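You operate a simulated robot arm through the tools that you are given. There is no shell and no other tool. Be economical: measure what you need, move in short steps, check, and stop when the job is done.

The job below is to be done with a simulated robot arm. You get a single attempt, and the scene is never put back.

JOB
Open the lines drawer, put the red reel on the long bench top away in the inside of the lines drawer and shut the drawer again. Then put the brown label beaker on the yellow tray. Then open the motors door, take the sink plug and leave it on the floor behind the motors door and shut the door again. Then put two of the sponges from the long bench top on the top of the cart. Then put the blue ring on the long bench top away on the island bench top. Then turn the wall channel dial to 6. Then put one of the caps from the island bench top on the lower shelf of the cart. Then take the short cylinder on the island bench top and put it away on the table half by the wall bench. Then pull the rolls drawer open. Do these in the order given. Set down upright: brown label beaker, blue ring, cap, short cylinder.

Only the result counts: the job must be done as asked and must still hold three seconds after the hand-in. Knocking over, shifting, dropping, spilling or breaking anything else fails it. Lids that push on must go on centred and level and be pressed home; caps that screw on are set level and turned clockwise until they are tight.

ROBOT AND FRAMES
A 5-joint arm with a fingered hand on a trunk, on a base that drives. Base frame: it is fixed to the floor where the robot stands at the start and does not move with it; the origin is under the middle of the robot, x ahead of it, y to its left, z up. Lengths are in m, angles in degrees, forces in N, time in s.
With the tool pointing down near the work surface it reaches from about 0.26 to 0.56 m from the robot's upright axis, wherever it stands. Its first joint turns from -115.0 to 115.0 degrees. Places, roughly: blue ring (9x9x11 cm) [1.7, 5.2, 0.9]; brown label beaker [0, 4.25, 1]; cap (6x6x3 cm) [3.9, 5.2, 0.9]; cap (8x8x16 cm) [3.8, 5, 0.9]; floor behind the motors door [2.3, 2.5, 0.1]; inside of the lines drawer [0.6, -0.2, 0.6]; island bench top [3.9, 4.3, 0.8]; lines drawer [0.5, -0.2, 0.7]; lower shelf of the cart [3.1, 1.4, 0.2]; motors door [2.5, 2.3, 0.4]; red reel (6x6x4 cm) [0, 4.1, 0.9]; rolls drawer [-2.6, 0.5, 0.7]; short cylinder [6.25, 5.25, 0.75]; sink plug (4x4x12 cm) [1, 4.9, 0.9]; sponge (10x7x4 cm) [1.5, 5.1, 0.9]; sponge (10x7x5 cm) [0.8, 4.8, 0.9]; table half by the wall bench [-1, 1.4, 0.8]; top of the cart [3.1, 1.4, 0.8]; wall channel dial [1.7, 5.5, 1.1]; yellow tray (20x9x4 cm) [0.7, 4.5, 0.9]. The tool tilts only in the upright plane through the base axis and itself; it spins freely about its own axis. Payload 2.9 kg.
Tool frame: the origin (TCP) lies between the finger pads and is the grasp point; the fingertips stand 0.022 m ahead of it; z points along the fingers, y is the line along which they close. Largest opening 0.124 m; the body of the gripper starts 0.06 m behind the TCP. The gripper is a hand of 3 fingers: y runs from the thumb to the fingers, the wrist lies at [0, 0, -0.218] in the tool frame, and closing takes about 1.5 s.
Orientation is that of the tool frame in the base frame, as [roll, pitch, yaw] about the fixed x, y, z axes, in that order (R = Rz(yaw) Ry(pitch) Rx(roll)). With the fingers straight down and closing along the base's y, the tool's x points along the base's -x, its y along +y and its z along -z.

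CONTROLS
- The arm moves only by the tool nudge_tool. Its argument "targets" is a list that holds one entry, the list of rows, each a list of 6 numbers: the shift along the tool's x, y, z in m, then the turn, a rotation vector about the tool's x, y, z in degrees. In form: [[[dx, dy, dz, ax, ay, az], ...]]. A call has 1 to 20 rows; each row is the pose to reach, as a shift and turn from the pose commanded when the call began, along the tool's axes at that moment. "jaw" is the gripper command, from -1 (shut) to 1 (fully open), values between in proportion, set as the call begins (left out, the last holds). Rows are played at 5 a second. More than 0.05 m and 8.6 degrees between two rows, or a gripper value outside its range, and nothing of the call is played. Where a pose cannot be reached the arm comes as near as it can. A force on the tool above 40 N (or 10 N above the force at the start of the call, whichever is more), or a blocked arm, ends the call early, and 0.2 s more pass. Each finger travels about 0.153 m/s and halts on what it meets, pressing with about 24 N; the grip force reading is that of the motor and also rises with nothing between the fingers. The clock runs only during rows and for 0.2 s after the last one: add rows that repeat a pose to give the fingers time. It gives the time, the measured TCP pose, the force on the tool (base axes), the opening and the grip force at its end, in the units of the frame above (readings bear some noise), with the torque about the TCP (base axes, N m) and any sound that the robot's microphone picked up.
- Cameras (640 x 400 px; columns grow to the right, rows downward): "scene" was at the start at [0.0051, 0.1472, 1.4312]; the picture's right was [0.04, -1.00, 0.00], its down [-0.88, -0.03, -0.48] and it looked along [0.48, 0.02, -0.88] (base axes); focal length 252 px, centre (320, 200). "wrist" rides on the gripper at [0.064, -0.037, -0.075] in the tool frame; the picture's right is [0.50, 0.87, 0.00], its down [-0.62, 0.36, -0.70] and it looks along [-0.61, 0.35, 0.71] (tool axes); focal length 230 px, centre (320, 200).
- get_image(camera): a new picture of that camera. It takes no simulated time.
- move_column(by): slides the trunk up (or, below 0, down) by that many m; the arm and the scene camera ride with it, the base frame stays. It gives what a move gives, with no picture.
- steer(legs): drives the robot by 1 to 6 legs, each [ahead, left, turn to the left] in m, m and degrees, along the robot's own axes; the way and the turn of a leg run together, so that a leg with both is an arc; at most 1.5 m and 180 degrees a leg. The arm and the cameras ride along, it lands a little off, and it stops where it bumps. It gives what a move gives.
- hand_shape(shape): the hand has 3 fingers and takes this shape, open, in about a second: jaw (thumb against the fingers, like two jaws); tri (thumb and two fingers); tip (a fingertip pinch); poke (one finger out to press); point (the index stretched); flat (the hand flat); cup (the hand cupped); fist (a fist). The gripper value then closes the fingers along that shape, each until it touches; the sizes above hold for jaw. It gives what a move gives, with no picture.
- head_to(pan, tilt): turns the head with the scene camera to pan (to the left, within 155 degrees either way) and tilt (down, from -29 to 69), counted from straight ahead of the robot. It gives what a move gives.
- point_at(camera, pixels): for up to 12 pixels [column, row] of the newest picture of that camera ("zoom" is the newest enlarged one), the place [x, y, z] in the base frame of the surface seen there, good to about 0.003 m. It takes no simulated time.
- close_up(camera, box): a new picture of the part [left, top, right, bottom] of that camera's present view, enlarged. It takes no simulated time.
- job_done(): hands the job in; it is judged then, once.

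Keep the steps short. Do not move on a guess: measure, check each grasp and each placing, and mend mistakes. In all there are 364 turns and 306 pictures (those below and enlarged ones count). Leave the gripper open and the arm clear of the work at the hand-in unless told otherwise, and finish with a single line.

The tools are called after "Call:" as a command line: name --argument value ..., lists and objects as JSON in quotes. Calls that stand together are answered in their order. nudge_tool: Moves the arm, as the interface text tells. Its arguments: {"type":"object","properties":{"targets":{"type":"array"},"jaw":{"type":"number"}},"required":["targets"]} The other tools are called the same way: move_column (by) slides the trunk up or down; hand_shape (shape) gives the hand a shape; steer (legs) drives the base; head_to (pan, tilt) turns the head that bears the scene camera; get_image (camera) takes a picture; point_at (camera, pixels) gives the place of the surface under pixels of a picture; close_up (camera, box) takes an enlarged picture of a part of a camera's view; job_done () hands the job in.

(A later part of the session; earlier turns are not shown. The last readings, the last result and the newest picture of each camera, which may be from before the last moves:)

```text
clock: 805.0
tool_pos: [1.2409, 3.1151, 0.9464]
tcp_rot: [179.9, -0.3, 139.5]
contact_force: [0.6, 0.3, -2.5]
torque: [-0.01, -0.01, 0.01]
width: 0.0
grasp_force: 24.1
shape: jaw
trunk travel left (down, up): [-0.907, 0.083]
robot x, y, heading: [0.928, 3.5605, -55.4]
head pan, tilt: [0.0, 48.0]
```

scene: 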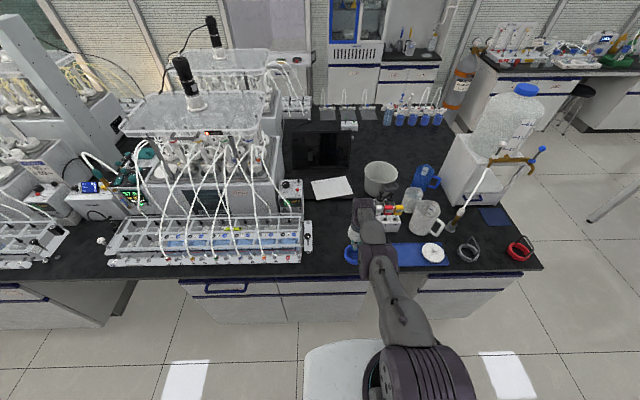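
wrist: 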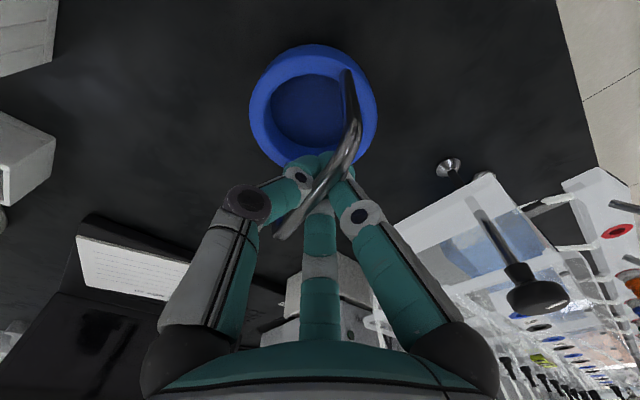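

Call:
nudge_tool --targets '[[[0, 0, 0.003, 0, 0, 0], [0, 0, 0.006, 0, 0, 0]]]'

Call:
get_image --camera "wrist"

```text
clock: 805.6
tool_pos: [1.2395, 3.115, 0.9432]
tcp_rot: [180.0, -0.3, 139.5]
contact_force: [-1.6, -2.2, 2.5]
torque: [0.01, 0.01, -0.03]
width: 0.0
grasp_force: 23.3
shape: jaw
out of reach, approached as far as the arm can: row 1, 2
trunk travel left (down, up): [-0.907, 0.083]
robot x, y, heading: [0.9276, 3.5587, -55.3]
head pan, tilt: [0.0, 48.0]
```

```text
125 pictures are left
```

wrist: 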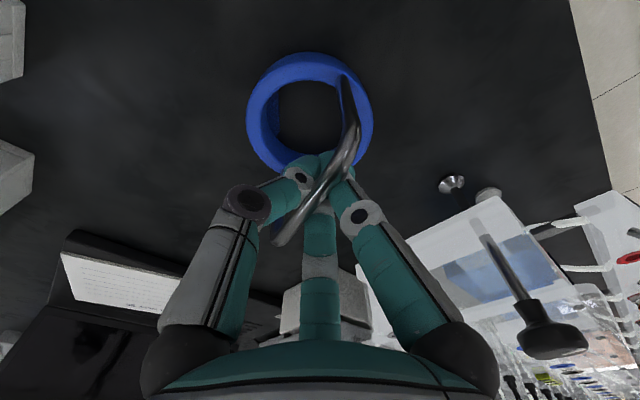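

On the bench. Release and rise.

Call:
nudge_tool --targets '[[[0, 0, 0, 0, 0, 0], [0, 0, 0, 0, 0, 0], [0, 0, 0, 0, 0, 0], [0, 0, 0, 0, 0, 0], [0, 0, 0, 0, 0, 0]]]' --jaw 0.3

Call:
move_column --by 0.083

Call:
get_image --camera "wrist"

```text
clock: 806.8
tool_pos: [1.2406, 3.1164, 0.9429]
tcp_rot: [179.9, -0.3, 139.5]
contact_force: [0.1, -0.3, -0.3]
torque: [0.0, 0.03, -0.01]
width: 0.0806
grasp_force: 0.1
shape: jaw
trunk travel left (down, up): [-0.907, 0.083]
robot x, y, heading: [0.9271, 3.5561, -55.5]
head pan, tilt: [0.0, 48.0]
```

```text
clock: 808.0
tool_pos: [1.2383, 3.1169, 1.025]
tcp_rot: [180.0, -0.4, 139.5]
contact_force: [0.3, -0.3, 0.4]
torque: [0.02, 0.0, -0.01]
width: 0.0806
grasp_force: 0.0
shape: jaw
trunk travel left (down, up): [-0.99, 0.0]
robot x, y, heading: [0.9233, 3.5529, -55.5]
head pan, tilt: [0.0, 48.0]
```

```text
124 pictures are left
```

wrist: 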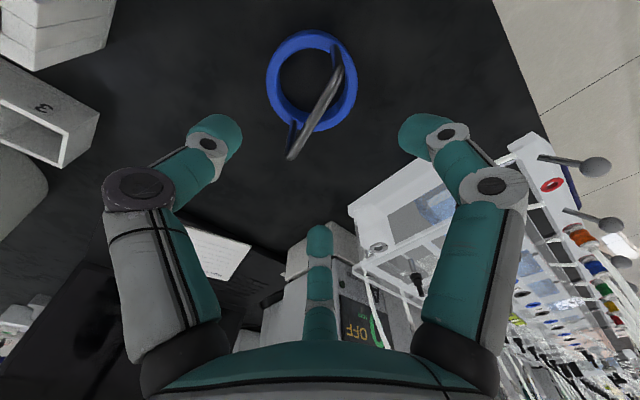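

The blue ring stands on the island. Next the channel dial: back to the pump box on the long bench.

Call:
steer --legs '[[-0.14, 0, 0], [0, 0, 180], [0, -0.95, 0], [0, -0.85, 0]]'

Call:
head_to --pan 10 --tilt 35

Call:
get_image --camera "scene"

```text
clock: 825.0
tool_pos: [2.139, 4.9709, 1.0242]
tcp_rot: [179.9, -0.2, -47.5]
contact_force: [0.2, -0.3, 0.7]
torque: [-0.01, -0.02, 0.0]
width: 0.0806
grasp_force: 0.1
shape: jaw
trunk travel left (down, up): [-0.99, 0.0]
robot x, y, heading: [2.3998, 4.4908, 118.0]
head pan, tilt: [0.0, 48.0]
```

```text
clock: 825.7
tool_pos: [2.14, 4.9723, 1.0251]
tcp_rot: [180.0, -0.3, -47.5]
contact_force: [-0.5, -0.3, 0.1]
torque: [-0.01, 0.02, 0.01]
width: 0.0807
grasp_force: 0.2
shape: jaw
trunk travel left (down, up): [-0.99, 0.0]
robot x, y, heading: [2.3967, 4.494, 117.6]
head pan, tilt: [10.0, 35.0]
```

```text
123 pictures are left
```

scene: 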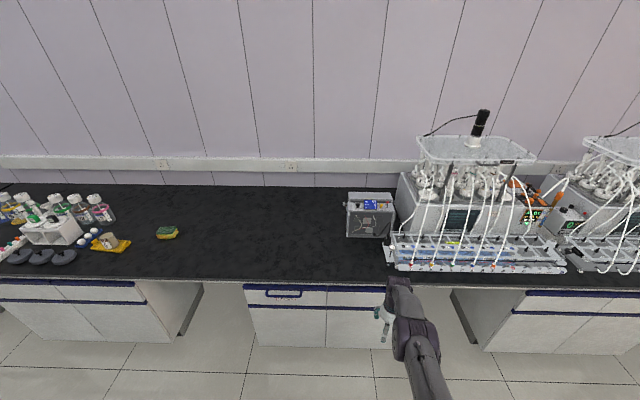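

Call:
close_up --camera "scene" --box '[335, 180, 405, 245]'

Call:
point_at --camera "zoom" --pixels '[[245, 145], [240, 165], [270, 150], [250, 190], [180, 130], [490, 130], [320, 130], [320, 165], [320, 90], [230, 175], [150, 80]]'

```text
6.15 times, centred on (370, 212) of scene
```

zoom: 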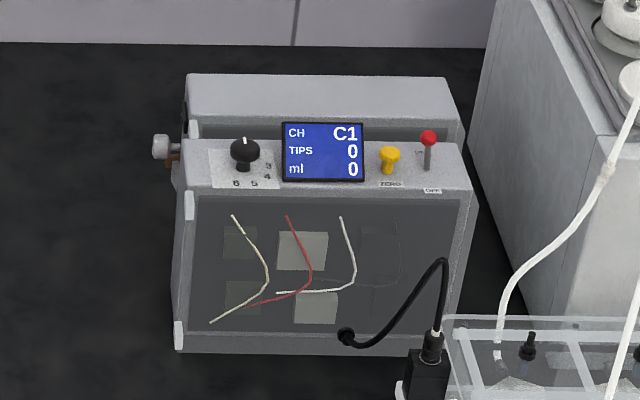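

```text
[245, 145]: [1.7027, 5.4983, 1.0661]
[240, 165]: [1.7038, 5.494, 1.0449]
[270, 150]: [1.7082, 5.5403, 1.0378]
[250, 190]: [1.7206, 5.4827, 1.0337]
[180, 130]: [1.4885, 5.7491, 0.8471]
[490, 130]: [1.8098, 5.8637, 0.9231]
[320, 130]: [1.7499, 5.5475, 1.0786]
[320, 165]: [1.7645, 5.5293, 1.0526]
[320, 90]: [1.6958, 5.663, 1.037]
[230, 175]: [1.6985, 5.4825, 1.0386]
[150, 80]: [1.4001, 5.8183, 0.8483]
```

The dial is the black knob on the box top at ≈(1.703,5.50,1.065), vertical axis, with 3-4-5-6 visible around it. I go closer for a good look.

Call:
steer --legs '[[0, -0.1, 7.7], [0.33, 0, 0]]'

Call:
get_image --camera "scene"

Call:
get_image --camera "wrist"

```text
clock: 828.7
tool_pos: [1.9633, 5.2579, 1.0251]
tcp_rot: [179.9, -0.3, -39.1]
contact_force: [-0.7, 0.1, -0.6]
torque: [0.0, 0.0, -0.01]
width: 0.0808
grasp_force: 0.1
shape: jaw
trunk travel left (down, up): [-0.99, 0.0]
robot x, y, heading: [2.2822, 4.8239, 125.9]
head pan, tilt: [10.0, 35.0]
```

```text
121 pictures are left
```

scene: 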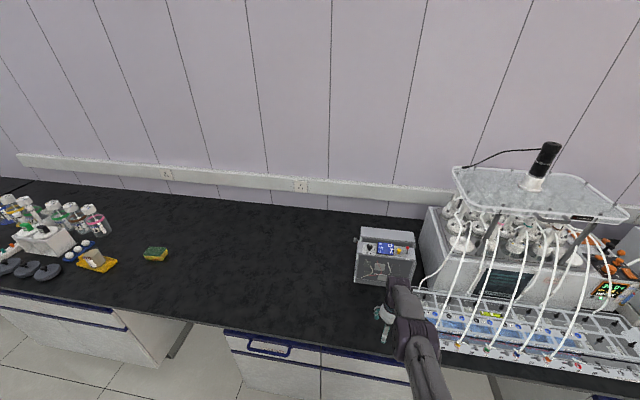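

```text
120 pictures are left
```

wrist: 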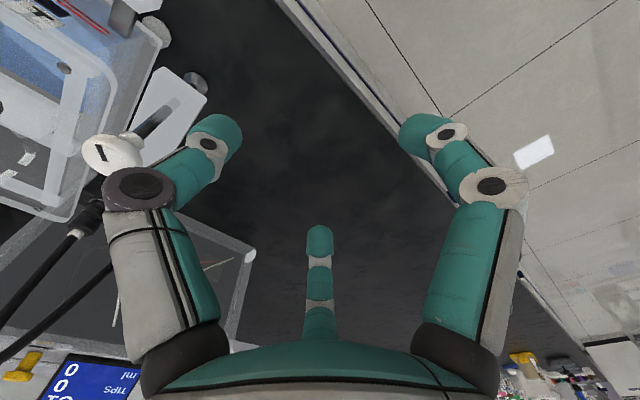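

My hand is near the machine's valve; I shift 0.25 m left away from it, and zoom on the dial.

Call:
steer --legs '[[-0.05, 0.02, 0], [0, 0.28, 0]]'

Call:
head_to --pan -12 --tilt 40

Call:
get_image --camera "scene"

Call:
get_image --camera "wrist"

```text
clock: 831.2
tool_pos: [1.7505, 5.045, 1.0251]
tcp_rot: [179.8, -0.3, -39.2]
contact_force: [0.5, 0.6, 0.4]
torque: [-0.01, -0.01, 0.01]
width: 0.0805
grasp_force: 0.1
shape: jaw
trunk travel left (down, up): [-0.99, 0.0]
robot x, y, heading: [2.0719, 4.6132, 125.9]
head pan, tilt: [10.0, 35.0]
```

```text
clock: 832.0
tool_pos: [1.7493, 5.0445, 1.0261]
tcp_rot: [179.9, -0.3, -39.3]
contact_force: [0.1, -0.2, -0.3]
torque: [-0.01, 0.01, 0.01]
width: 0.0807
grasp_force: 0.1
shape: jaw
trunk travel left (down, up): [-0.99, 0.0]
robot x, y, heading: [2.0753, 4.6101, 126.0]
head pan, tilt: [-12.0, 40.0]
```

```text
119 pictures are left
```

scene: 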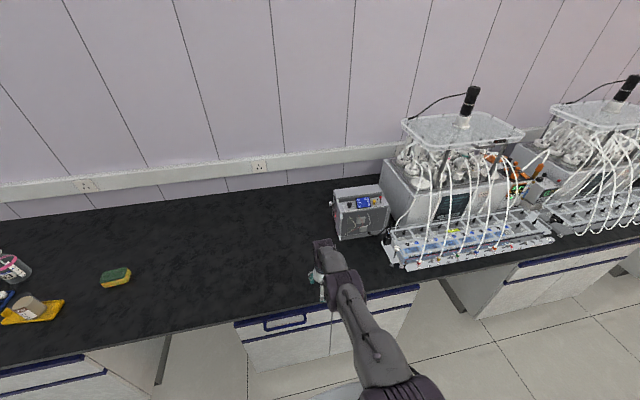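

```text
118 pictures are left
```

wrist: 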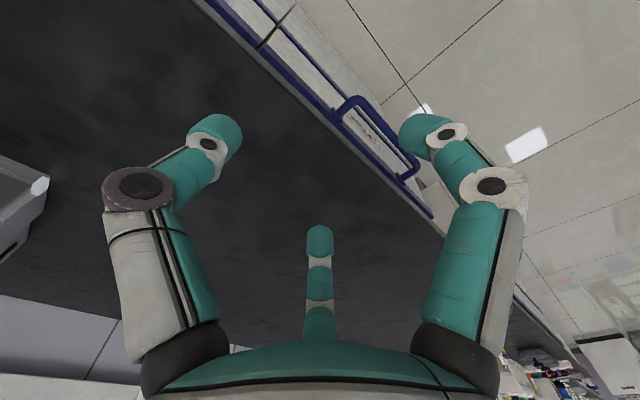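

Call:
close_up --camera "scene" --box '[325, 180, 395, 225]'

Call:
close_up --camera "scene" --box '[336, 192, 366, 214]'

```text
8.89 times, centred on (360, 202) of scene
```

zoom: 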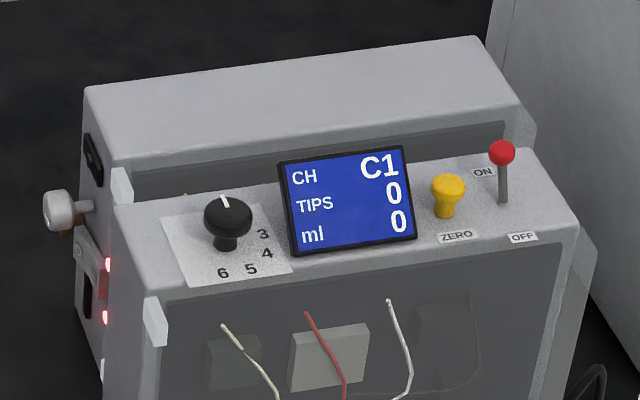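

```text
16.00 times, centred on (351, 203) of scene
```

zoom: 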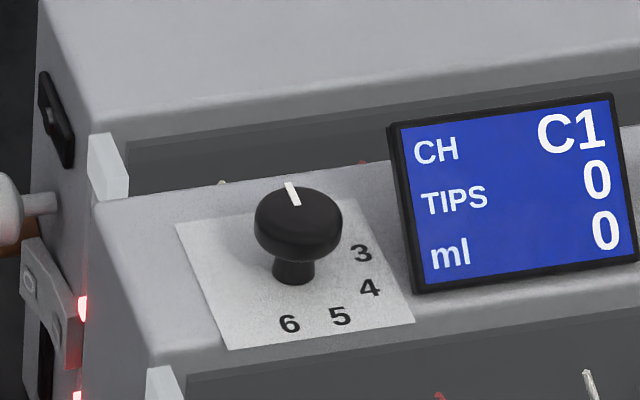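

Pointer at 1 (back), and 3,4,5,6 follow clockwise at ~43° steps; the display shows C1. The knob needs ~215° clockwise. It is too far for a vertical tool from the front, so I stand sideways (closer to the bench) with the arm out to the right. First I position and turn.

Call:
steer --legs '[[-0.08, -0.21, 0], [0, 0, 89.3]]'

Call:
head_to --pan -90 --tilt 40

Call:
get_image --camera "scene"

```text
clock: 837.5
tool_pos: [1.85, 4.3642, 1.025]
tcp_rot: [179.9, -0.3, 48.9]
contact_force: [0.6, 0.2, -0.1]
torque: [0.02, 0.0, 0.01]
width: 0.0807
grasp_force: 0.1
shape: jaw
trunk travel left (down, up): [-0.99, 0.0]
robot x, y, heading: [2.2928, 4.6746, -146.0]
head pan, tilt: [-12.0, 40.0]
```

```text
clock: 839.0
tool_pos: [1.8504, 4.3645, 1.0255]
tcp_rot: [179.9, -0.3, 48.9]
contact_force: [0.0, -0.8, 0.1]
torque: [-0.01, -0.01, -0.01]
width: 0.0808
grasp_force: 0.0
shape: jaw
trunk travel left (down, up): [-0.99, 0.0]
robot x, y, heading: [2.2929, 4.6785, -145.9]
head pan, tilt: [-90.0, 40.0]
```

```text
115 pictures are left
```

scene: 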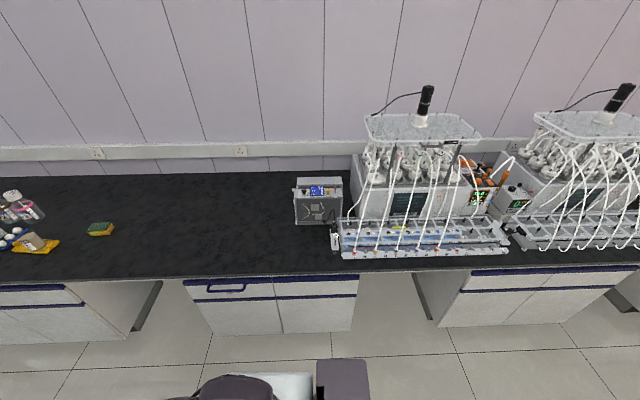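

Robot stands at n≈2.49 facing −u. I retract the arm and swing it 90° to the right at radius 0.4, raising it.

Call:
nudge_tool --targets '[[[0.0454, 0.0109, 0, 0, 0, 0], [0.0907, 0.0218, 0, 0, 0, 0], [0.136, 0.0327, 0, 0, 0, 0]]]'

Call:
nudge_tool --targets '[[[0.012, -0.0404, -0.0133, 0, 0, 6], [0.0281, -0.0793, -0.0267, 0, 0, 12], [0.0482, -0.1164, -0.04, 0, 0, 18], [0.0721, -0.1511, -0.0533, 0, 0, 24], [0.0995, -0.1831, -0.0667, 0, 0, 30], [0.13, -0.2121, -0.08, 0, 0, 36], [0.1635, -0.2378, -0.0933, 0, 0, 42], [0.1994, -0.2598, -0.1067, 0, 0, 48], [0.2374, -0.278, -0.12, 0, 0, 54], [0.2772, -0.292, -0.1333, 0, 0, 60], [0.3181, -0.3019, -0.1467, 0, 0, 66], [0.3599, -0.3074, -0.16, 0, 0, 72], [0.402, -0.3085, -0.1733, 0, 0, 78], [0.444, -0.3051, -0.1867, 0, 0, 84], [0.4855, -0.2975, -0.2, 0, 0, 90]]]' --jaw -0.2

Call:
get_image --camera "scene"

```text
clock: 839.8
tool_pos: [1.9631, 4.4455, 1.0274]
tcp_rot: [179.9, -0.2, 48.9]
contact_force: [0.0, -0.1, 0.1]
torque: [0.0, 0.04, -0.04]
width: 0.0807
grasp_force: 0.1
shape: jaw
trunk travel left (down, up): [-0.99, 0.0]
robot x, y, heading: [2.2912, 4.6694, -146.1]
head pan, tilt: [-90.0, 40.0]
```

```text
clock: 843.0
tool_pos: [2.0601, 5.0083, 1.2307]
tcp_rot: [180.0, 0.0, -41.2]
contact_force: [-0.1, -0.3, -0.2]
torque: [-0.02, 0.05, 0.01]
width: 0.05
grasp_force: 0.1
shape: jaw
trunk travel left (down, up): [-0.99, 0.0]
robot x, y, heading: [2.2959, 4.6713, -146.2]
head pan, tilt: [-90.0, 40.0]
```

```text
114 pictures are left
```

scene: 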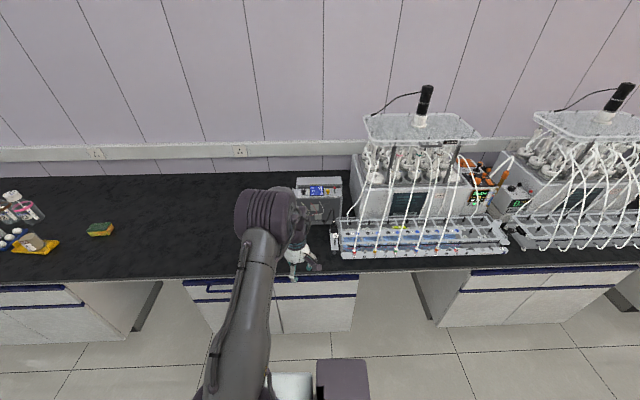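

The arm is out to the right now. I strafe right toward the bench by 0.38 m.

Call:
steer --legs '[[0, -0.36, 1.3]]'

Call:
steer --legs '[[0, -0.09, 0]]'

Call:
get_image --camera "wrist"

```text
clock: 845.3
tool_pos: [1.8516, 5.2922, 1.2316]
tcp_rot: [179.9, 0.1, -40.2]
contact_force: [0.4, -0.3, -0.8]
torque: [-0.03, 0.01, -0.01]
width: 0.0501
grasp_force: 0.1
shape: jaw
trunk travel left (down, up): [-0.99, 0.0]
robot x, y, heading: [2.0933, 4.9604, -144.9]
head pan, tilt: [-90.0, 40.0]
```

```text
clock: 846.4
tool_pos: [1.8237, 5.339, 1.2286]
tcp_rot: [179.9, -0.1, -40.6]
contact_force: [-0.8, -0.4, -0.1]
torque: [-0.01, 0.0, 0.02]
width: 0.05
grasp_force: 0.0
shape: jaw
trunk travel left (down, up): [-0.99, 0.0]
robot x, y, heading: [2.065, 5.0016, -145.6]
head pan, tilt: [-90.0, 40.0]
stopped in leg 1: the robot was blocked; the commanded pose is now the measured one
```

```text
113 pictures are left
```

wrist: 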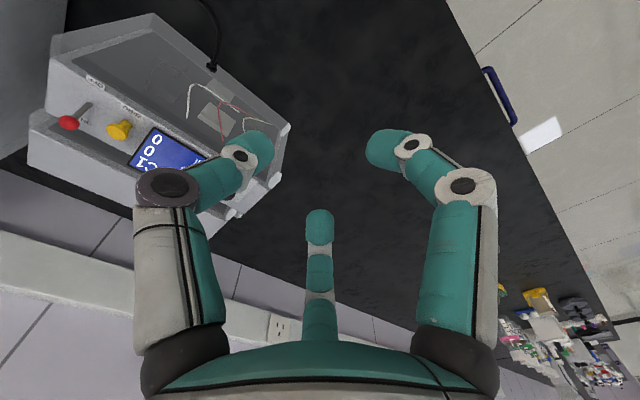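

Blocked at n≈2.888, so the knob is 0.615 m away: ~11° tilt needed. I align the spin with the arm plane, tilt 11° forward, then extend at this height.

Call:
nudge_tool --targets '[[[0, 0, 0, 0, 0, 7], [0, 0, 0, 0, 0, 14]]]'

Call:
nudge_tool --targets '[[[0, 0, 0, 0, -5.5, 0], [0, 0, 0, 0, -11, 0]]]'

Call:
get_image --camera "wrist"

```text
clock: 847.0
tool_pos: [1.8238, 5.3373, 1.2291]
tcp_rot: [-180.0, -0.2, -54.7]
contact_force: [-0.2, 1.0, -1.2]
torque: [-0.03, -0.02, 0.0]
width: 0.0498
grasp_force: 0.0
shape: jaw
trunk travel left (down, up): [-0.99, 0.0]
robot x, y, heading: [2.0693, 4.9991, -145.7]
head pan, tilt: [-90.0, 40.0]
```

```text
clock: 847.6
tool_pos: [1.8203, 5.3323, 1.2316]
tcp_rot: [-178.6, 11.0, -54.6]
contact_force: [0.0, -0.2, -0.2]
torque: [0.02, 0.02, -0.03]
width: 0.0501
grasp_force: 0.0
shape: jaw
out of reach, approached as far as the arm can: row 2
trunk travel left (down, up): [-0.99, 0.0]
robot x, y, heading: [2.0659, 5.0031, -145.7]
head pan, tilt: [-90.0, 40.0]
```

```text
112 pictures are left
```

wrist: 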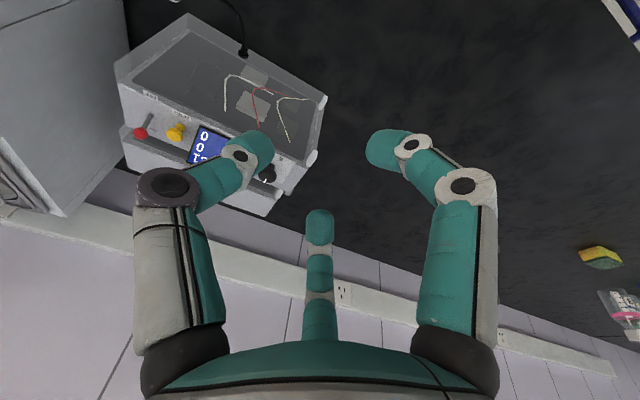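

Tilted. I locate the knob in the wrist picture near (266,175).

Call:
close_up --camera "wrist" --box '[180, 120, 320, 220]'

Call:
point_at --camera "wrist" --pixels '[[267, 174], [265, 178], [270, 170], [262, 182], [285, 180], [290, 165]]'

```text
4.00 times, centred on (250, 170) of wrist
```

zoom: 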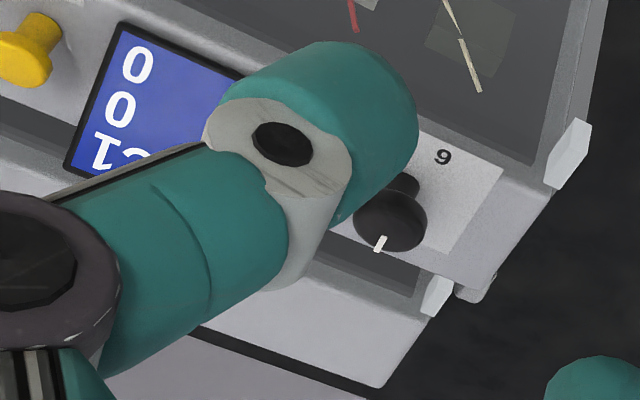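

```text
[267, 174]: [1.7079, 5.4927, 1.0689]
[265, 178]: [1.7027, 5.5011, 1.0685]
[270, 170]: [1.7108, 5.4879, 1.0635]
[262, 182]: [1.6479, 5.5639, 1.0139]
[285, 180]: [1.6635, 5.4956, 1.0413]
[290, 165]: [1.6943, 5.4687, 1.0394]
```

Knob cap centre ≈(1.705,5.496), top z 1.069. I extend 0.2 m forward above it and set the spin so no finger points at the display.

Call:
nudge_tool --targets '[[[-0.0393, 0, 0.0076, 0, 0, 0], [-0.0785, 0, 0.0153, 0, 0, 0], [-0.1178, 0, 0.0229, 0, 0, 0], [-0.157, 0, 0.0306, 0, 0, 0], [-0.1963, 0, 0.0382, 0, 0, 0]]]'

Call:
nudge_tool --targets '[[[0, 0, 0, 0, 0, 8], [0, 0, 0, 0, 0, 16], [0, 0, 0, 0, 0, 24], [0, 0, 0, 0, 0, 32], [0, 0, 0, 0, 0, 39]]]'

Call:
get_image --camera "wrist"

```text
clock: 848.8
tool_pos: [1.7288, 5.4521, 1.2318]
tcp_rot: [-179.1, 10.8, -54.7]
contact_force: [0.3, 0.7, 0.3]
torque: [-0.02, 0.01, 0.0]
width: 0.0499
grasp_force: 0.0
shape: jaw
out of reach, approached as far as the arm can: row 1, 2, 4, 5
trunk travel left (down, up): [-0.99, 0.0]
robot x, y, heading: [2.0644, 5.0012, -145.6]
head pan, tilt: [-90.0, 40.0]
```

```text
clock: 850.0
tool_pos: [1.7273, 5.4529, 1.2286]
tcp_rot: [173.7, 9.2, -94.3]
contact_force: [-0.1, 0.1, -0.7]
torque: [0.02, 0.01, 0.04]
width: 0.0497
grasp_force: 0.0
shape: jaw
trunk travel left (down, up): [-0.99, 0.0]
robot x, y, heading: [2.0694, 5.0024, -145.5]
head pan, tilt: [-90.0, 40.0]
```

```text
110 pictures are left
```

wrist: 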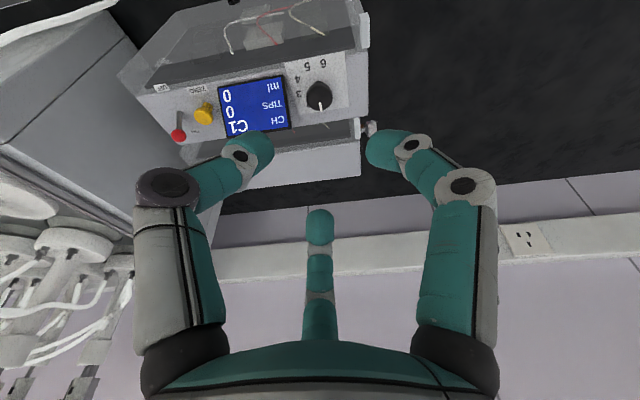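

Clear view: display C1 and knob at (318,96). But the reach is 5 cm short; I increase the tilt to 25° and extend.

Call:
nudge_tool --targets '[[[0, 0, 0, -4.4, -5.45, 0], [0, 0, 0, -8.8, -10.9, 0], [-0.019, 0.0155, 0.0048, -8.8, -10.9, 0], [-0.038, 0.031, 0.0095, -8.8, -10.9, 0]]]'

Call:
get_image --camera "wrist"

```text
clock: 851.0
tool_pos: [1.694, 5.4894, 1.2264]
tcp_rot: [164.8, 20.0, -96.7]
contact_force: [0.4, 0.5, 1.1]
torque: [-0.02, -0.03, 0.02]
width: 0.0497
grasp_force: 0.1
shape: jaw
out of reach, approached as far as the arm can: row 1, 2, 3, 4
trunk travel left (down, up): [-0.99, 0.0]
robot x, y, heading: [2.064, 5.0006, -145.4]
head pan, tilt: [-90.0, 40.0]
```

```text
109 pictures are left
```

wrist: 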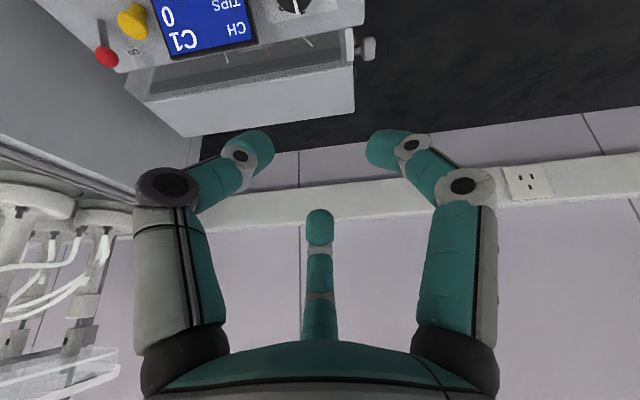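

Good: radius 0.613. I correct 13 mm sideways, spin 5° more, and lower the trunk in stages.

Call:
nudge_tool --targets '[[[-0.0025, -0.006, 0, 0, 0, 2.5], [-0.0049, -0.0122, 0, 0, 0, 5]]]'

Call:
move_column --by -0.1

Call:
get_image --camera "wrist"

Call:
get_image --camera "scene"

```text
clock: 851.6
tool_pos: [1.6983, 5.4894, 1.227]
tcp_rot: [163.3, 18.8, -101.7]
contact_force: [0.6, 0.1, 0.9]
torque: [-0.03, 0.0, -0.01]
width: 0.0501
grasp_force: 0.0
shape: jaw
out of reach, approached as far as the arm can: row 1, 2
trunk travel left (down, up): [-0.99, 0.0]
robot x, y, heading: [2.0636, 5.0032, -145.6]
head pan, tilt: [-90.0, 40.0]
```

```text
clock: 852.9
tool_pos: [1.6986, 5.4884, 1.1278]
tcp_rot: [163.2, 18.8, -101.7]
contact_force: [-0.6, -0.3, 0.5]
torque: [0.01, 0.01, -0.01]
width: 0.05
grasp_force: 0.2
shape: jaw
trunk travel left (down, up): [-0.89, 0.1]
robot x, y, heading: [2.0654, 5.003, -145.5]
head pan, tilt: [-90.0, 40.0]
```

```text
108 pictures are left
```

wrist: 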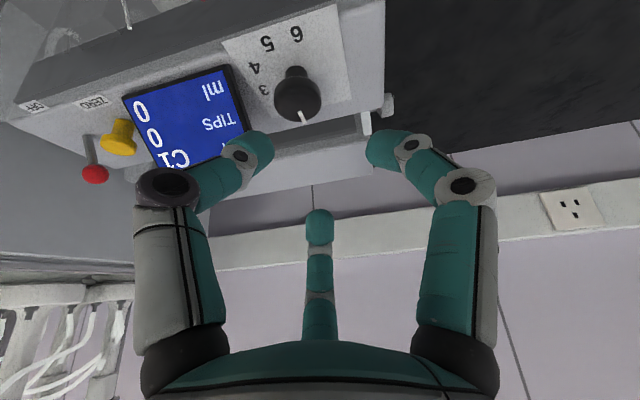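

```text
107 pictures are left
```

scene: 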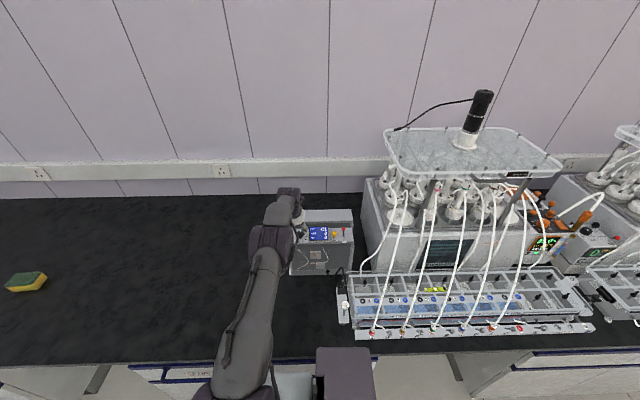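

Call:
point_at --camera "wrist" --pixels '[[298, 95], [290, 95], [306, 95], [298, 85], [298, 112], [320, 100], [268, 130], [275, 150]]'

Call:
close_up --camera "wrist" --box '[220, 0, 400, 140]'

```text
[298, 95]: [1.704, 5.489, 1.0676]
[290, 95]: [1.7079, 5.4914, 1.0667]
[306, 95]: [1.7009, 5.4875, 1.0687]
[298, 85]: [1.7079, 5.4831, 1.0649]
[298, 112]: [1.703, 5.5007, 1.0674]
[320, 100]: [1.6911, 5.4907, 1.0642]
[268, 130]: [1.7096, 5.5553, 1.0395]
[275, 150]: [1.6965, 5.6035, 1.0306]
```

```text
2.86 times, centred on (310, 70) of wrist
```

zoom: 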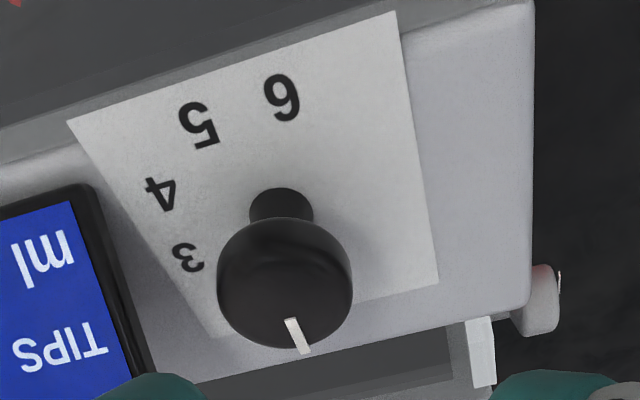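

Cap centre ≈(1.7035,5.4935), radius 12 mm. A fine correction of 7 mm (with the matching small yaw), then check.

Call:
nudge_tool --targets '[[[-0.0034, -0.0065, -0.0007, 0.35, -0.3, 0.95]]]'

Call:
move_column --by -0.03

Call:
get_image --camera "wrist"

```text
clock: 853.3
tool_pos: [1.7055, 5.4919, 1.1277]
tcp_rot: [163.1, 18.7, -102.9]
contact_force: [1.0, -0.6, 0.5]
torque: [0.02, -0.03, 0.0]
width: 0.0498
grasp_force: 0.1
shape: jaw
trunk travel left (down, up): [-0.89, 0.1]
robot x, y, heading: [2.0655, 5.0021, -145.3]
head pan, tilt: [-90.0, 40.0]
```

```text
clock: 854.0
tool_pos: [1.7056, 5.4931, 1.0978]
tcp_rot: [163.1, 18.7, -102.7]
contact_force: [-0.9, -0.3, 0.1]
torque: [0.02, -0.03, -0.01]
width: 0.0497
grasp_force: 0.1
shape: jaw
trunk travel left (down, up): [-0.86, 0.13]
robot x, y, heading: [2.066, 5.0001, -145.5]
head pan, tilt: [-90.0, 40.0]
```

```text
105 pictures are left
```

wrist: 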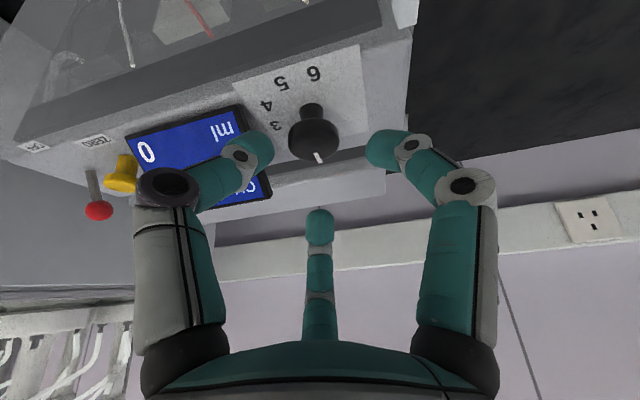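

I measure the display corner nearest to the thumb.

Call:
point_at --camera "wrist" --pixels '[[241, 110], [247, 128], [268, 195], [262, 185], [315, 140], [330, 135], [296, 140], [270, 145], [258, 165]]'

```text
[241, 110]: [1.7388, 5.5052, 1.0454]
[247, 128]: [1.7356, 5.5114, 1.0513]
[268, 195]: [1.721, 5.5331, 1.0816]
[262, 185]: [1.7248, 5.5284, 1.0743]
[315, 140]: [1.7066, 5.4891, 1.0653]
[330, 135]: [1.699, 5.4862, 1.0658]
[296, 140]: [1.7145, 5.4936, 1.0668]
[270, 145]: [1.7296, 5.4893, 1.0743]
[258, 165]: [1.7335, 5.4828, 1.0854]
```

Display edge is 35 mm from the knob axis – fine. I narrow the jaw to −0.35 and lower 0.03.

Call:
nudge_tool --targets '[[[0, 0, 0, 0, 0, 0], [0, 0, 0, 0, 0, 0]]]' --jaw -0.3

Call:
move_column --by -0.028

Call:
get_image --camera "wrist"

```text
clock: 854.6
tool_pos: [1.7049, 5.4914, 1.0986]
tcp_rot: [163.1, 18.7, -102.8]
contact_force: [1.1, -0.2, -1.2]
torque: [-0.01, 0.02, -0.04]
width: 0.0438
grasp_force: 0.1
shape: jaw
trunk travel left (down, up): [-0.86, 0.13]
robot x, y, heading: [2.065, 5.0037, -145.6]
head pan, tilt: [-90.0, 40.0]
```

```text
clock: 855.4
tool_pos: [1.7037, 5.492, 1.0692]
tcp_rot: [163.2, 18.7, -102.7]
contact_force: [0.1, 0.6, -0.1]
torque: [-0.01, 0.01, -0.01]
width: 0.0435
grasp_force: 0.1
shape: jaw
trunk travel left (down, up): [-0.832, 0.158]
robot x, y, heading: [2.0643, 5.0025, -145.6]
head pan, tilt: [-90.0, 40.0]
```

```text
104 pictures are left
```

wrist: 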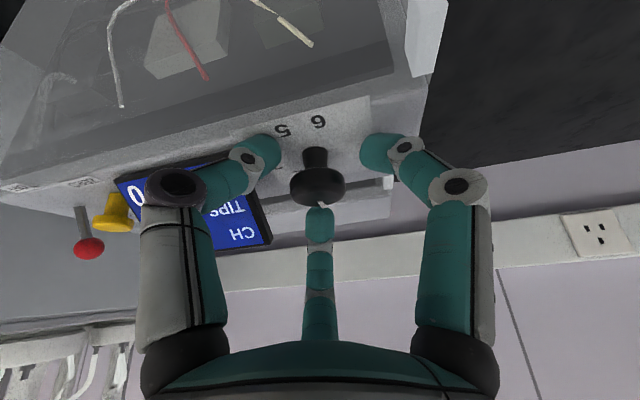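

Knob is between the three fingers. I close and turn +43° clockwise.

Call:
nudge_tool --targets '[[[0, 0, 0, 0, 0, 0], [0, 0, 0, 0, 0, 0], [0, 0, 0, 0, 0, 0], [0, 0, 0, 0, 0, 0], [0, 0, 0, 0, 0, 0]]]' --jaw -1

Call:
nudge_tool --targets '[[[0, 0, 0, 0, 0, 7], [0, 0, 0, 0, 0, 14], [0, 0, 0, 0, 0, 21], [0, 0, 0, 0, 0, 28], [0, 0, 0, 0, 0, 35], [0, 0, 0, 0, 0, 43]]]'

Call:
close_up --camera "scene" --box '[270, 190, 370, 270]'

Call:
get_image --camera "wrist"

```text
clock: 856.6
tool_pos: [1.7034, 5.4928, 1.0687]
tcp_rot: [163.2, 18.6, -102.7]
contact_force: [0.0, -1.2, -12.6]
torque: [0.0, 0.0, 0.0]
width: 0.0159
grasp_force: 23.8
shape: jaw
trunk travel left (down, up): [-0.832, 0.158]
robot x, y, heading: [2.0637, 5.0032, -145.5]
head pan, tilt: [-90.0, 40.0]
```

```text
clock: 858.0
tool_pos: [1.7034, 5.4933, 1.0695]
tcp_rot: [155.3, 2.6, -143.8]
contact_force: [0.1, 4.6, -9.7]
torque: [0.31, -0.67, 0.09]
width: 0.0156
grasp_force: 23.8
shape: jaw
trunk travel left (down, up): [-0.832, 0.158]
robot x, y, heading: [2.0669, 5.0018, -145.8]
head pan, tilt: [-90.0, 40.0]
```

```text
5.00 times, centred on (320, 230) of scene
```

zoom: 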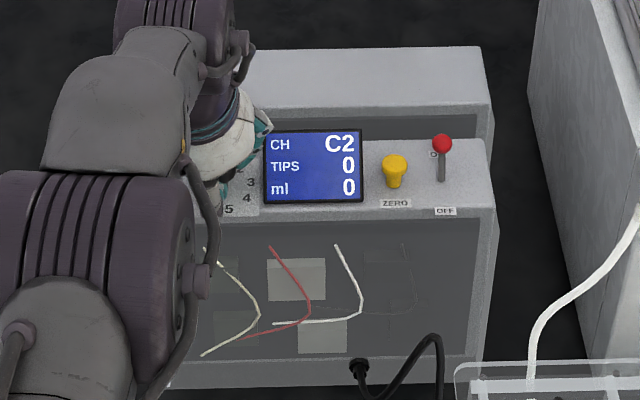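

```text
102 pictures are left
```

wrist: 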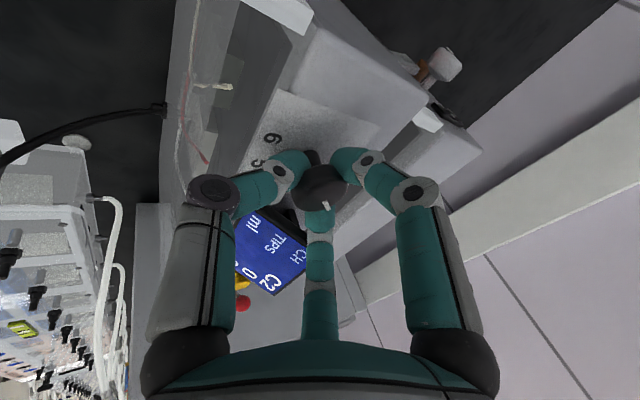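

Works: display shows C2. I continue turning another 86° in the same grip.

Call:
nudge_tool --targets '[[[0, 0, 0, 0, 0, 7.2], [0, 0, 0, 0, 0, 14.4], [0, 0, 0, 0, 0, 21.6], [0, 0, 0, 0, 0, 28.8], [0, 0, 0, 0, 0, 36], [0, 0, 0, 0, 0, 43.2], [0, 0, 0, 0, 0, 50.4], [0, 0, 0, 0, 0, 57.6], [0, 0, 0, 0, 0, 64.8], [0, 0, 0, 0, 0, 72], [0, 0, 0, 0, 0, 79], [0, 0, 0, 0, 0, 86]]]'

Call:
close_up --camera "scene" --box '[270, 190, 370, 270]'

```text
clock: 860.6
tool_pos: [1.7026, 5.4946, 1.0669]
tcp_rot: [175.4, -24.3, 131.9]
contact_force: [3.2, 0.7, -31.0]
torque: [-0.17, -0.69, 0.0]
width: 0.0131
grasp_force: 23.8
shape: jaw
trunk travel left (down, up): [-0.832, 0.158]
robot x, y, heading: [2.0643, 5.0006, -145.6]
head pan, tilt: [-90.0, 40.0]
```

```text
5.00 times, centred on (320, 230) of scene
```

zoom: 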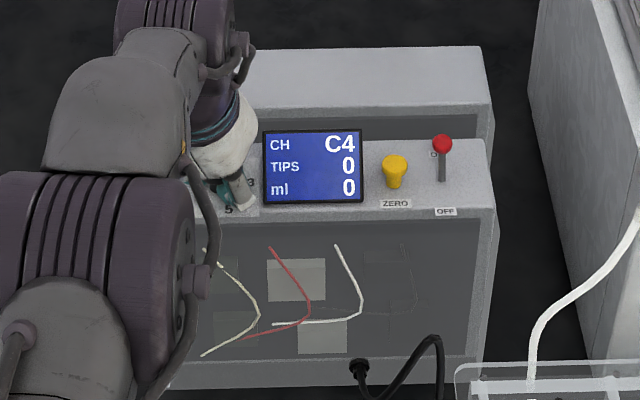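

C4. There is an upward pull on the knob (31 N); I relieve 3 mm while turning on by 86°.

Call:
nudge_tool --targets '[[[0, 0, 0.003, 0, 0, 0], [0, 0, 0.003, 0, 0, 7.2], [0, 0, 0.003, 0, 0, 14.4], [0, 0, 0.003, 0, 0, 21.6], [0, 0, 0.003, 0, 0, 28.8], [0, 0, 0.003, 0, 0, 36], [0, 0, 0.003, 0, 0, 43.2], [0, 0, 0.003, 0, 0, 50.4], [0, 0, 0.003, 0, 0, 57.6], [0, 0, 0.003, 0, 0, 64.8], [0, 0, 0.003, 0, 0, 72], [0, 0, 0.003, 0, 0, 79], [0, 0, 0.003, 0, 0, 86]]]'

Call:
close_up --camera "scene" --box '[270, 190, 370, 270]'

```text
clock: 863.4
tool_pos: [1.7017, 5.4963, 1.0657]
tcp_rot: [-155.7, -5.9, 43.6]
contact_force: [1.5, 5.4, -19.7]
torque: [-0.03, -0.52, 0.16]
width: 0.0126
grasp_force: 23.6
shape: jaw
trunk travel left (down, up): [-0.832, 0.158]
robot x, y, heading: [2.0643, 5.0011, -145.6]
head pan, tilt: [-90.0, 40.0]
```

```text
5.00 times, centred on (320, 230) of scene
```

zoom: 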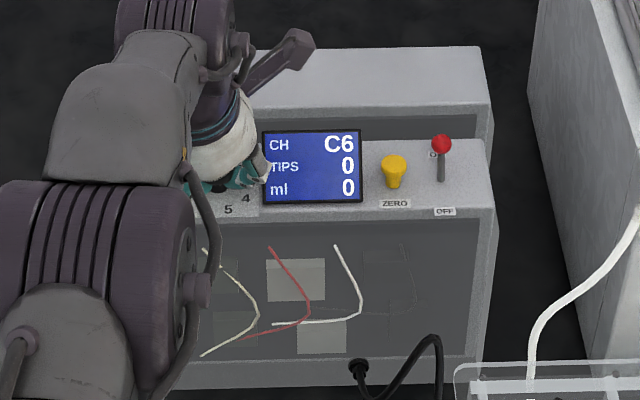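

C6. I open slightly and rise straight off the knob.

Call:
nudge_tool --targets '[[[0, 0, 0, 0, 0, 0], [0, 0, 0, 0, 0, 0], [0, 0, 0, 0, 0, 0]]]' --jaw -0.3

Call:
move_column --by 0.158

Call:
close_up --camera "scene" --box '[260, 190, 380, 310]'

Call:
get_image --camera "wrist"

```text
clock: 864.2
tool_pos: [1.7035, 5.4909, 1.069]
tcp_rot: [-155.5, -6.1, 43.7]
contact_force: [-1.7, -0.8, 3.8]
torque: [-0.03, 0.06, -0.04]
width: 0.0431
grasp_force: 0.1
shape: jaw
trunk travel left (down, up): [-0.832, 0.158]
robot x, y, heading: [2.0642, 4.9994, -145.1]
head pan, tilt: [-90.0, 40.0]
```

```text
clock: 866.0
tool_pos: [1.7041, 5.4931, 1.2255]
tcp_rot: [-155.8, -5.9, 43.7]
contact_force: [0.8, 1.2, 0.1]
torque: [-0.02, 0.01, 0.01]
width: 0.043
grasp_force: 0.0
shape: jaw
trunk travel left (down, up): [-0.99, 0.0]
robot x, y, heading: [2.0655, 5.0015, -145.9]
head pan, tilt: [-90.0, 40.0]
```

```text
3.33 times, centred on (320, 250) of scene
```

zoom: 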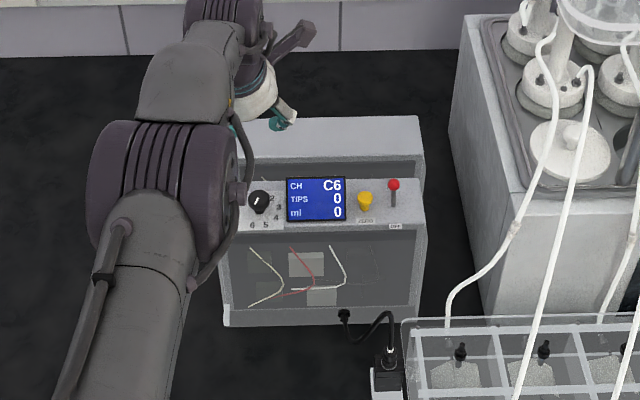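

```text
98 pictures are left
```

wrist: 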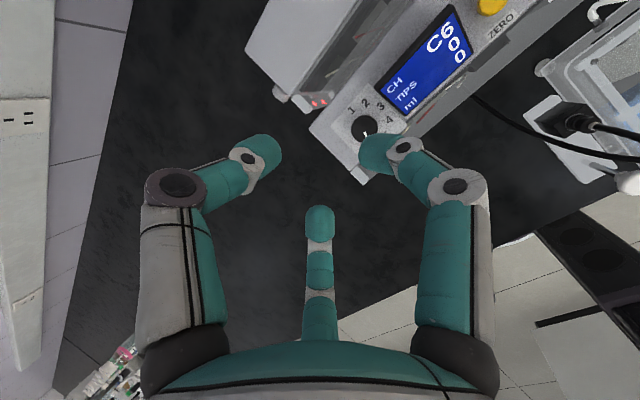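

C6 stays. I strafe away from the bench and check the pointer.

Call:
steer --legs '[[0, 0.35, 0]]'

Call:
get_image --camera "scene"

Call:
close_up --camera "scene" --box '[285, 170, 345, 215]'

```text
clock: 868.3
tool_pos: [1.9113, 5.1912, 1.2237]
tcp_rot: [-155.7, -6.0, 43.8]
contact_force: [0.7, -0.4, -0.3]
torque: [-0.01, 0.02, 0.0]
width: 0.0429
grasp_force: 0.0
shape: jaw
trunk travel left (down, up): [-0.99, 0.0]
robot x, y, heading: [2.2761, 4.6979, -145.5]
head pan, tilt: [-90.0, 40.0]
```

```text
97 pictures are left
```

scene: 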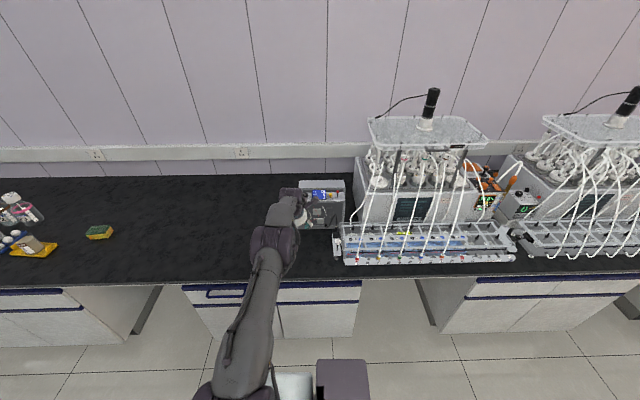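

```text
8.89 times, centred on (315, 192) of scene
```

zoom: 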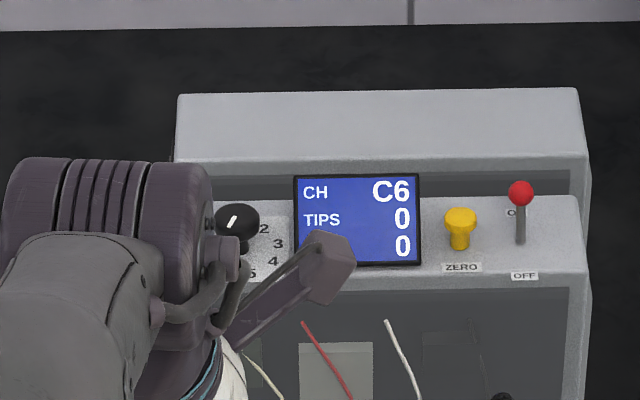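

The dial is set: C6. Next a cap from the island. First I retract the arm and bring the tool vertical again.

Call:
nudge_tool --targets '[[[-0.009, 0.0351, -0.0169, 0, 0, 0], [-0.0179, 0.0702, -0.0338, 0, 0, 0], [-0.0269, 0.1054, -0.0507, 0, 0, 0], [-0.0358, 0.1405, -0.0676, 0, 0, 0], [-0.0448, 0.1756, -0.0845, 0, 0, 0], [-0.0448, 0.1756, -0.0845, -8, -2.05, 0], [-0.0448, 0.1756, -0.0845, -16, -4.1, 0], [-0.0448, 0.1756, -0.0845, -24.2, -6.2, 0]]]'

```text
clock: 870.1
tool_pos: [2.0139, 5.0185, 1.2256]
tcp_rot: [-179.9, -0.1, 45.1]
contact_force: [0.0, -0.6, 0.4]
torque: [-0.02, -0.04, -0.01]
width: 0.0434
grasp_force: 0.0
shape: jaw
trunk travel left (down, up): [-0.99, 0.0]
robot x, y, heading: [2.2744, 4.6972, -145.1]
head pan, tilt: [-90.0, 40.0]
```

I swing the arm back to the front and unwind the spin.

Call:
nudge_tool --targets '[[[-0.0433, -0.0024, 0, 0, 0, -8.5], [-0.0865, -0.0002, 0, 0, 0, -17], [-0.1293, 0.0065, 0, 0, 0, -25.5], [-0.1712, 0.0176, 0, 0, 0, -34], [-0.2116, 0.0331, 0, 0, 0, -42.5], [-0.2502, 0.0527, 0, 0, 0, -51], [-0.2866, 0.0762, 0, 0, 0, -59.5], [-0.3203, 0.1034, 0, 0, 0, -68], [-0.351, 0.134, 0, 0, 0, -76.5], [-0.3783, 0.1675, 0, 0, 0, -85], [-0.4019, 0.2038, 0, 0, 0, -93.5], [-0.4216, 0.2424, 0, 0, 0, -102], [-0.4372, 0.2828, 0, 0, 0, -110.5], [-0.4485, 0.3246, 0, 0, 0, -119]]]' --jaw 1

Call:
nudge_tool --targets '[[[0, 0, 0, 0, 0, -8.5], [0, 0, 0, 0, 0, -17], [0, 0, 0, 0, 0, -25.5], [0, 0, 0, 0, 0, -34], [0, 0, 0, 0, 0, -42.5], [0, 0, 0, 0, 0, -51], [0, 0, 0, 0, 0, -59.5], [0, 0, 0, 0, 0, -68], [0, 0, 0, 0, 0, -76.5], [0, 0, 0, 0, 0, -85], [0, 0, 0, 0, 0, -93.5], [0, 0, 0, 0, 0, -102], [0, 0, 0, 0, 0, -110.5], [0, 0, 0, 0, 0, -119], [0, 0, 0, 0, 0, -127.5], [0, 0, 0, 0, 0, -136]]]'

Call:
steer --legs '[[-1.2, 0, 0], [0, 0, -90]]'

Call:
head_to --pan -150 --tilt 35

Call:
get_image --camera "scene"

```text
clock: 873.1
tool_pos: [1.93, 4.4736, 1.2236]
tcp_rot: [179.8, -0.2, 164.2]
contact_force: [0.9, -0.2, 0.7]
torque: [0.02, 0.03, 0.0]
width: 0.1239
grasp_force: 0.0
shape: jaw
trunk travel left (down, up): [-0.99, 0.0]
robot x, y, heading: [2.2728, 4.7018, -145.3]
head pan, tilt: [-90.0, 40.0]
```

```text
clock: 876.5
tool_pos: [1.9273, 4.4712, 1.2255]
tcp_rot: [-180.0, 0.0, -59.8]
contact_force: [-0.3, -0.4, -0.1]
torque: [0.01, 0.01, 0.02]
width: 0.1236
grasp_force: 0.0
shape: jaw
trunk travel left (down, up): [-0.99, 0.0]
robot x, y, heading: [2.273, 4.6996, -145.4]
head pan, tilt: [-90.0, 40.0]
```

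```text
clock: 886.2
tool_pos: [3.0018, 5.7039, 1.2268]
tcp_rot: [-180.0, 0.0, -147.1]
contact_force: [-0.1, 0.4, 0.2]
torque: [-0.02, -0.01, -0.03]
width: 0.1237
grasp_force: 0.0
shape: jaw
trunk travel left (down, up): [-0.99, 0.0]
robot x, y, heading: [3.2451, 5.3712, 127.5]
head pan, tilt: [-90.0, 40.0]
```

```text
clock: 887.5
tool_pos: [3.0015, 5.7042, 1.2257]
tcp_rot: [179.9, 0.1, -147.0]
contact_force: [0.0, -0.4, 0.0]
torque: [0.0, -0.02, 0.0]
width: 0.1239
grasp_force: 0.1
shape: jaw
trunk travel left (down, up): [-0.99, 0.0]
robot x, y, heading: [3.2504, 5.3722, 127.5]
head pan, tilt: [-150.0, 35.0]
```

```text
95 pictures are left
```

scene: 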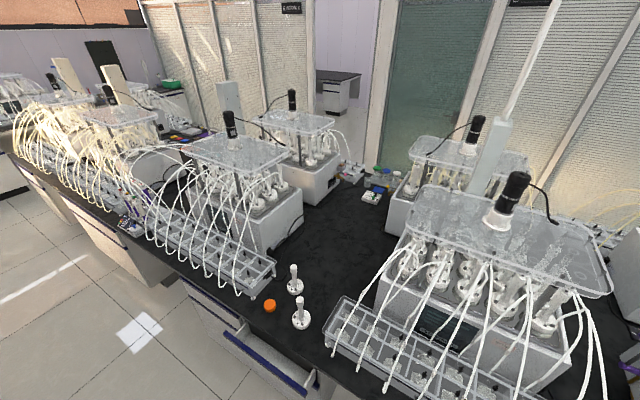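

I see an orange cap at (270,305) on the island edge. I measure it.

Call:
close_up --camera "scene" --box '[220, 240, 360, 380]'

Call:
point_at --camera "scene" --pixels '[[270, 303], [270, 309], [295, 285], [301, 318], [330, 330], [260, 285], [240, 300], [300, 350]]'

```text
2.86 times, centred on (290, 310) of scene
```

zoom: 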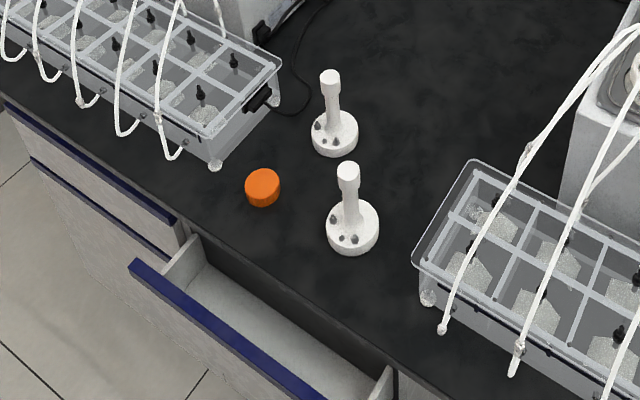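

```text
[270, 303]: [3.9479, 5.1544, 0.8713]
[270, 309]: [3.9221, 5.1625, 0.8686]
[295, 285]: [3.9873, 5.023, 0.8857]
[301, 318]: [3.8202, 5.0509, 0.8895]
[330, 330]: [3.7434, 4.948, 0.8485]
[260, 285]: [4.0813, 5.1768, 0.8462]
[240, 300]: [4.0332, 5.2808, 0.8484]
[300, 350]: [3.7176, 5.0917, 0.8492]
```

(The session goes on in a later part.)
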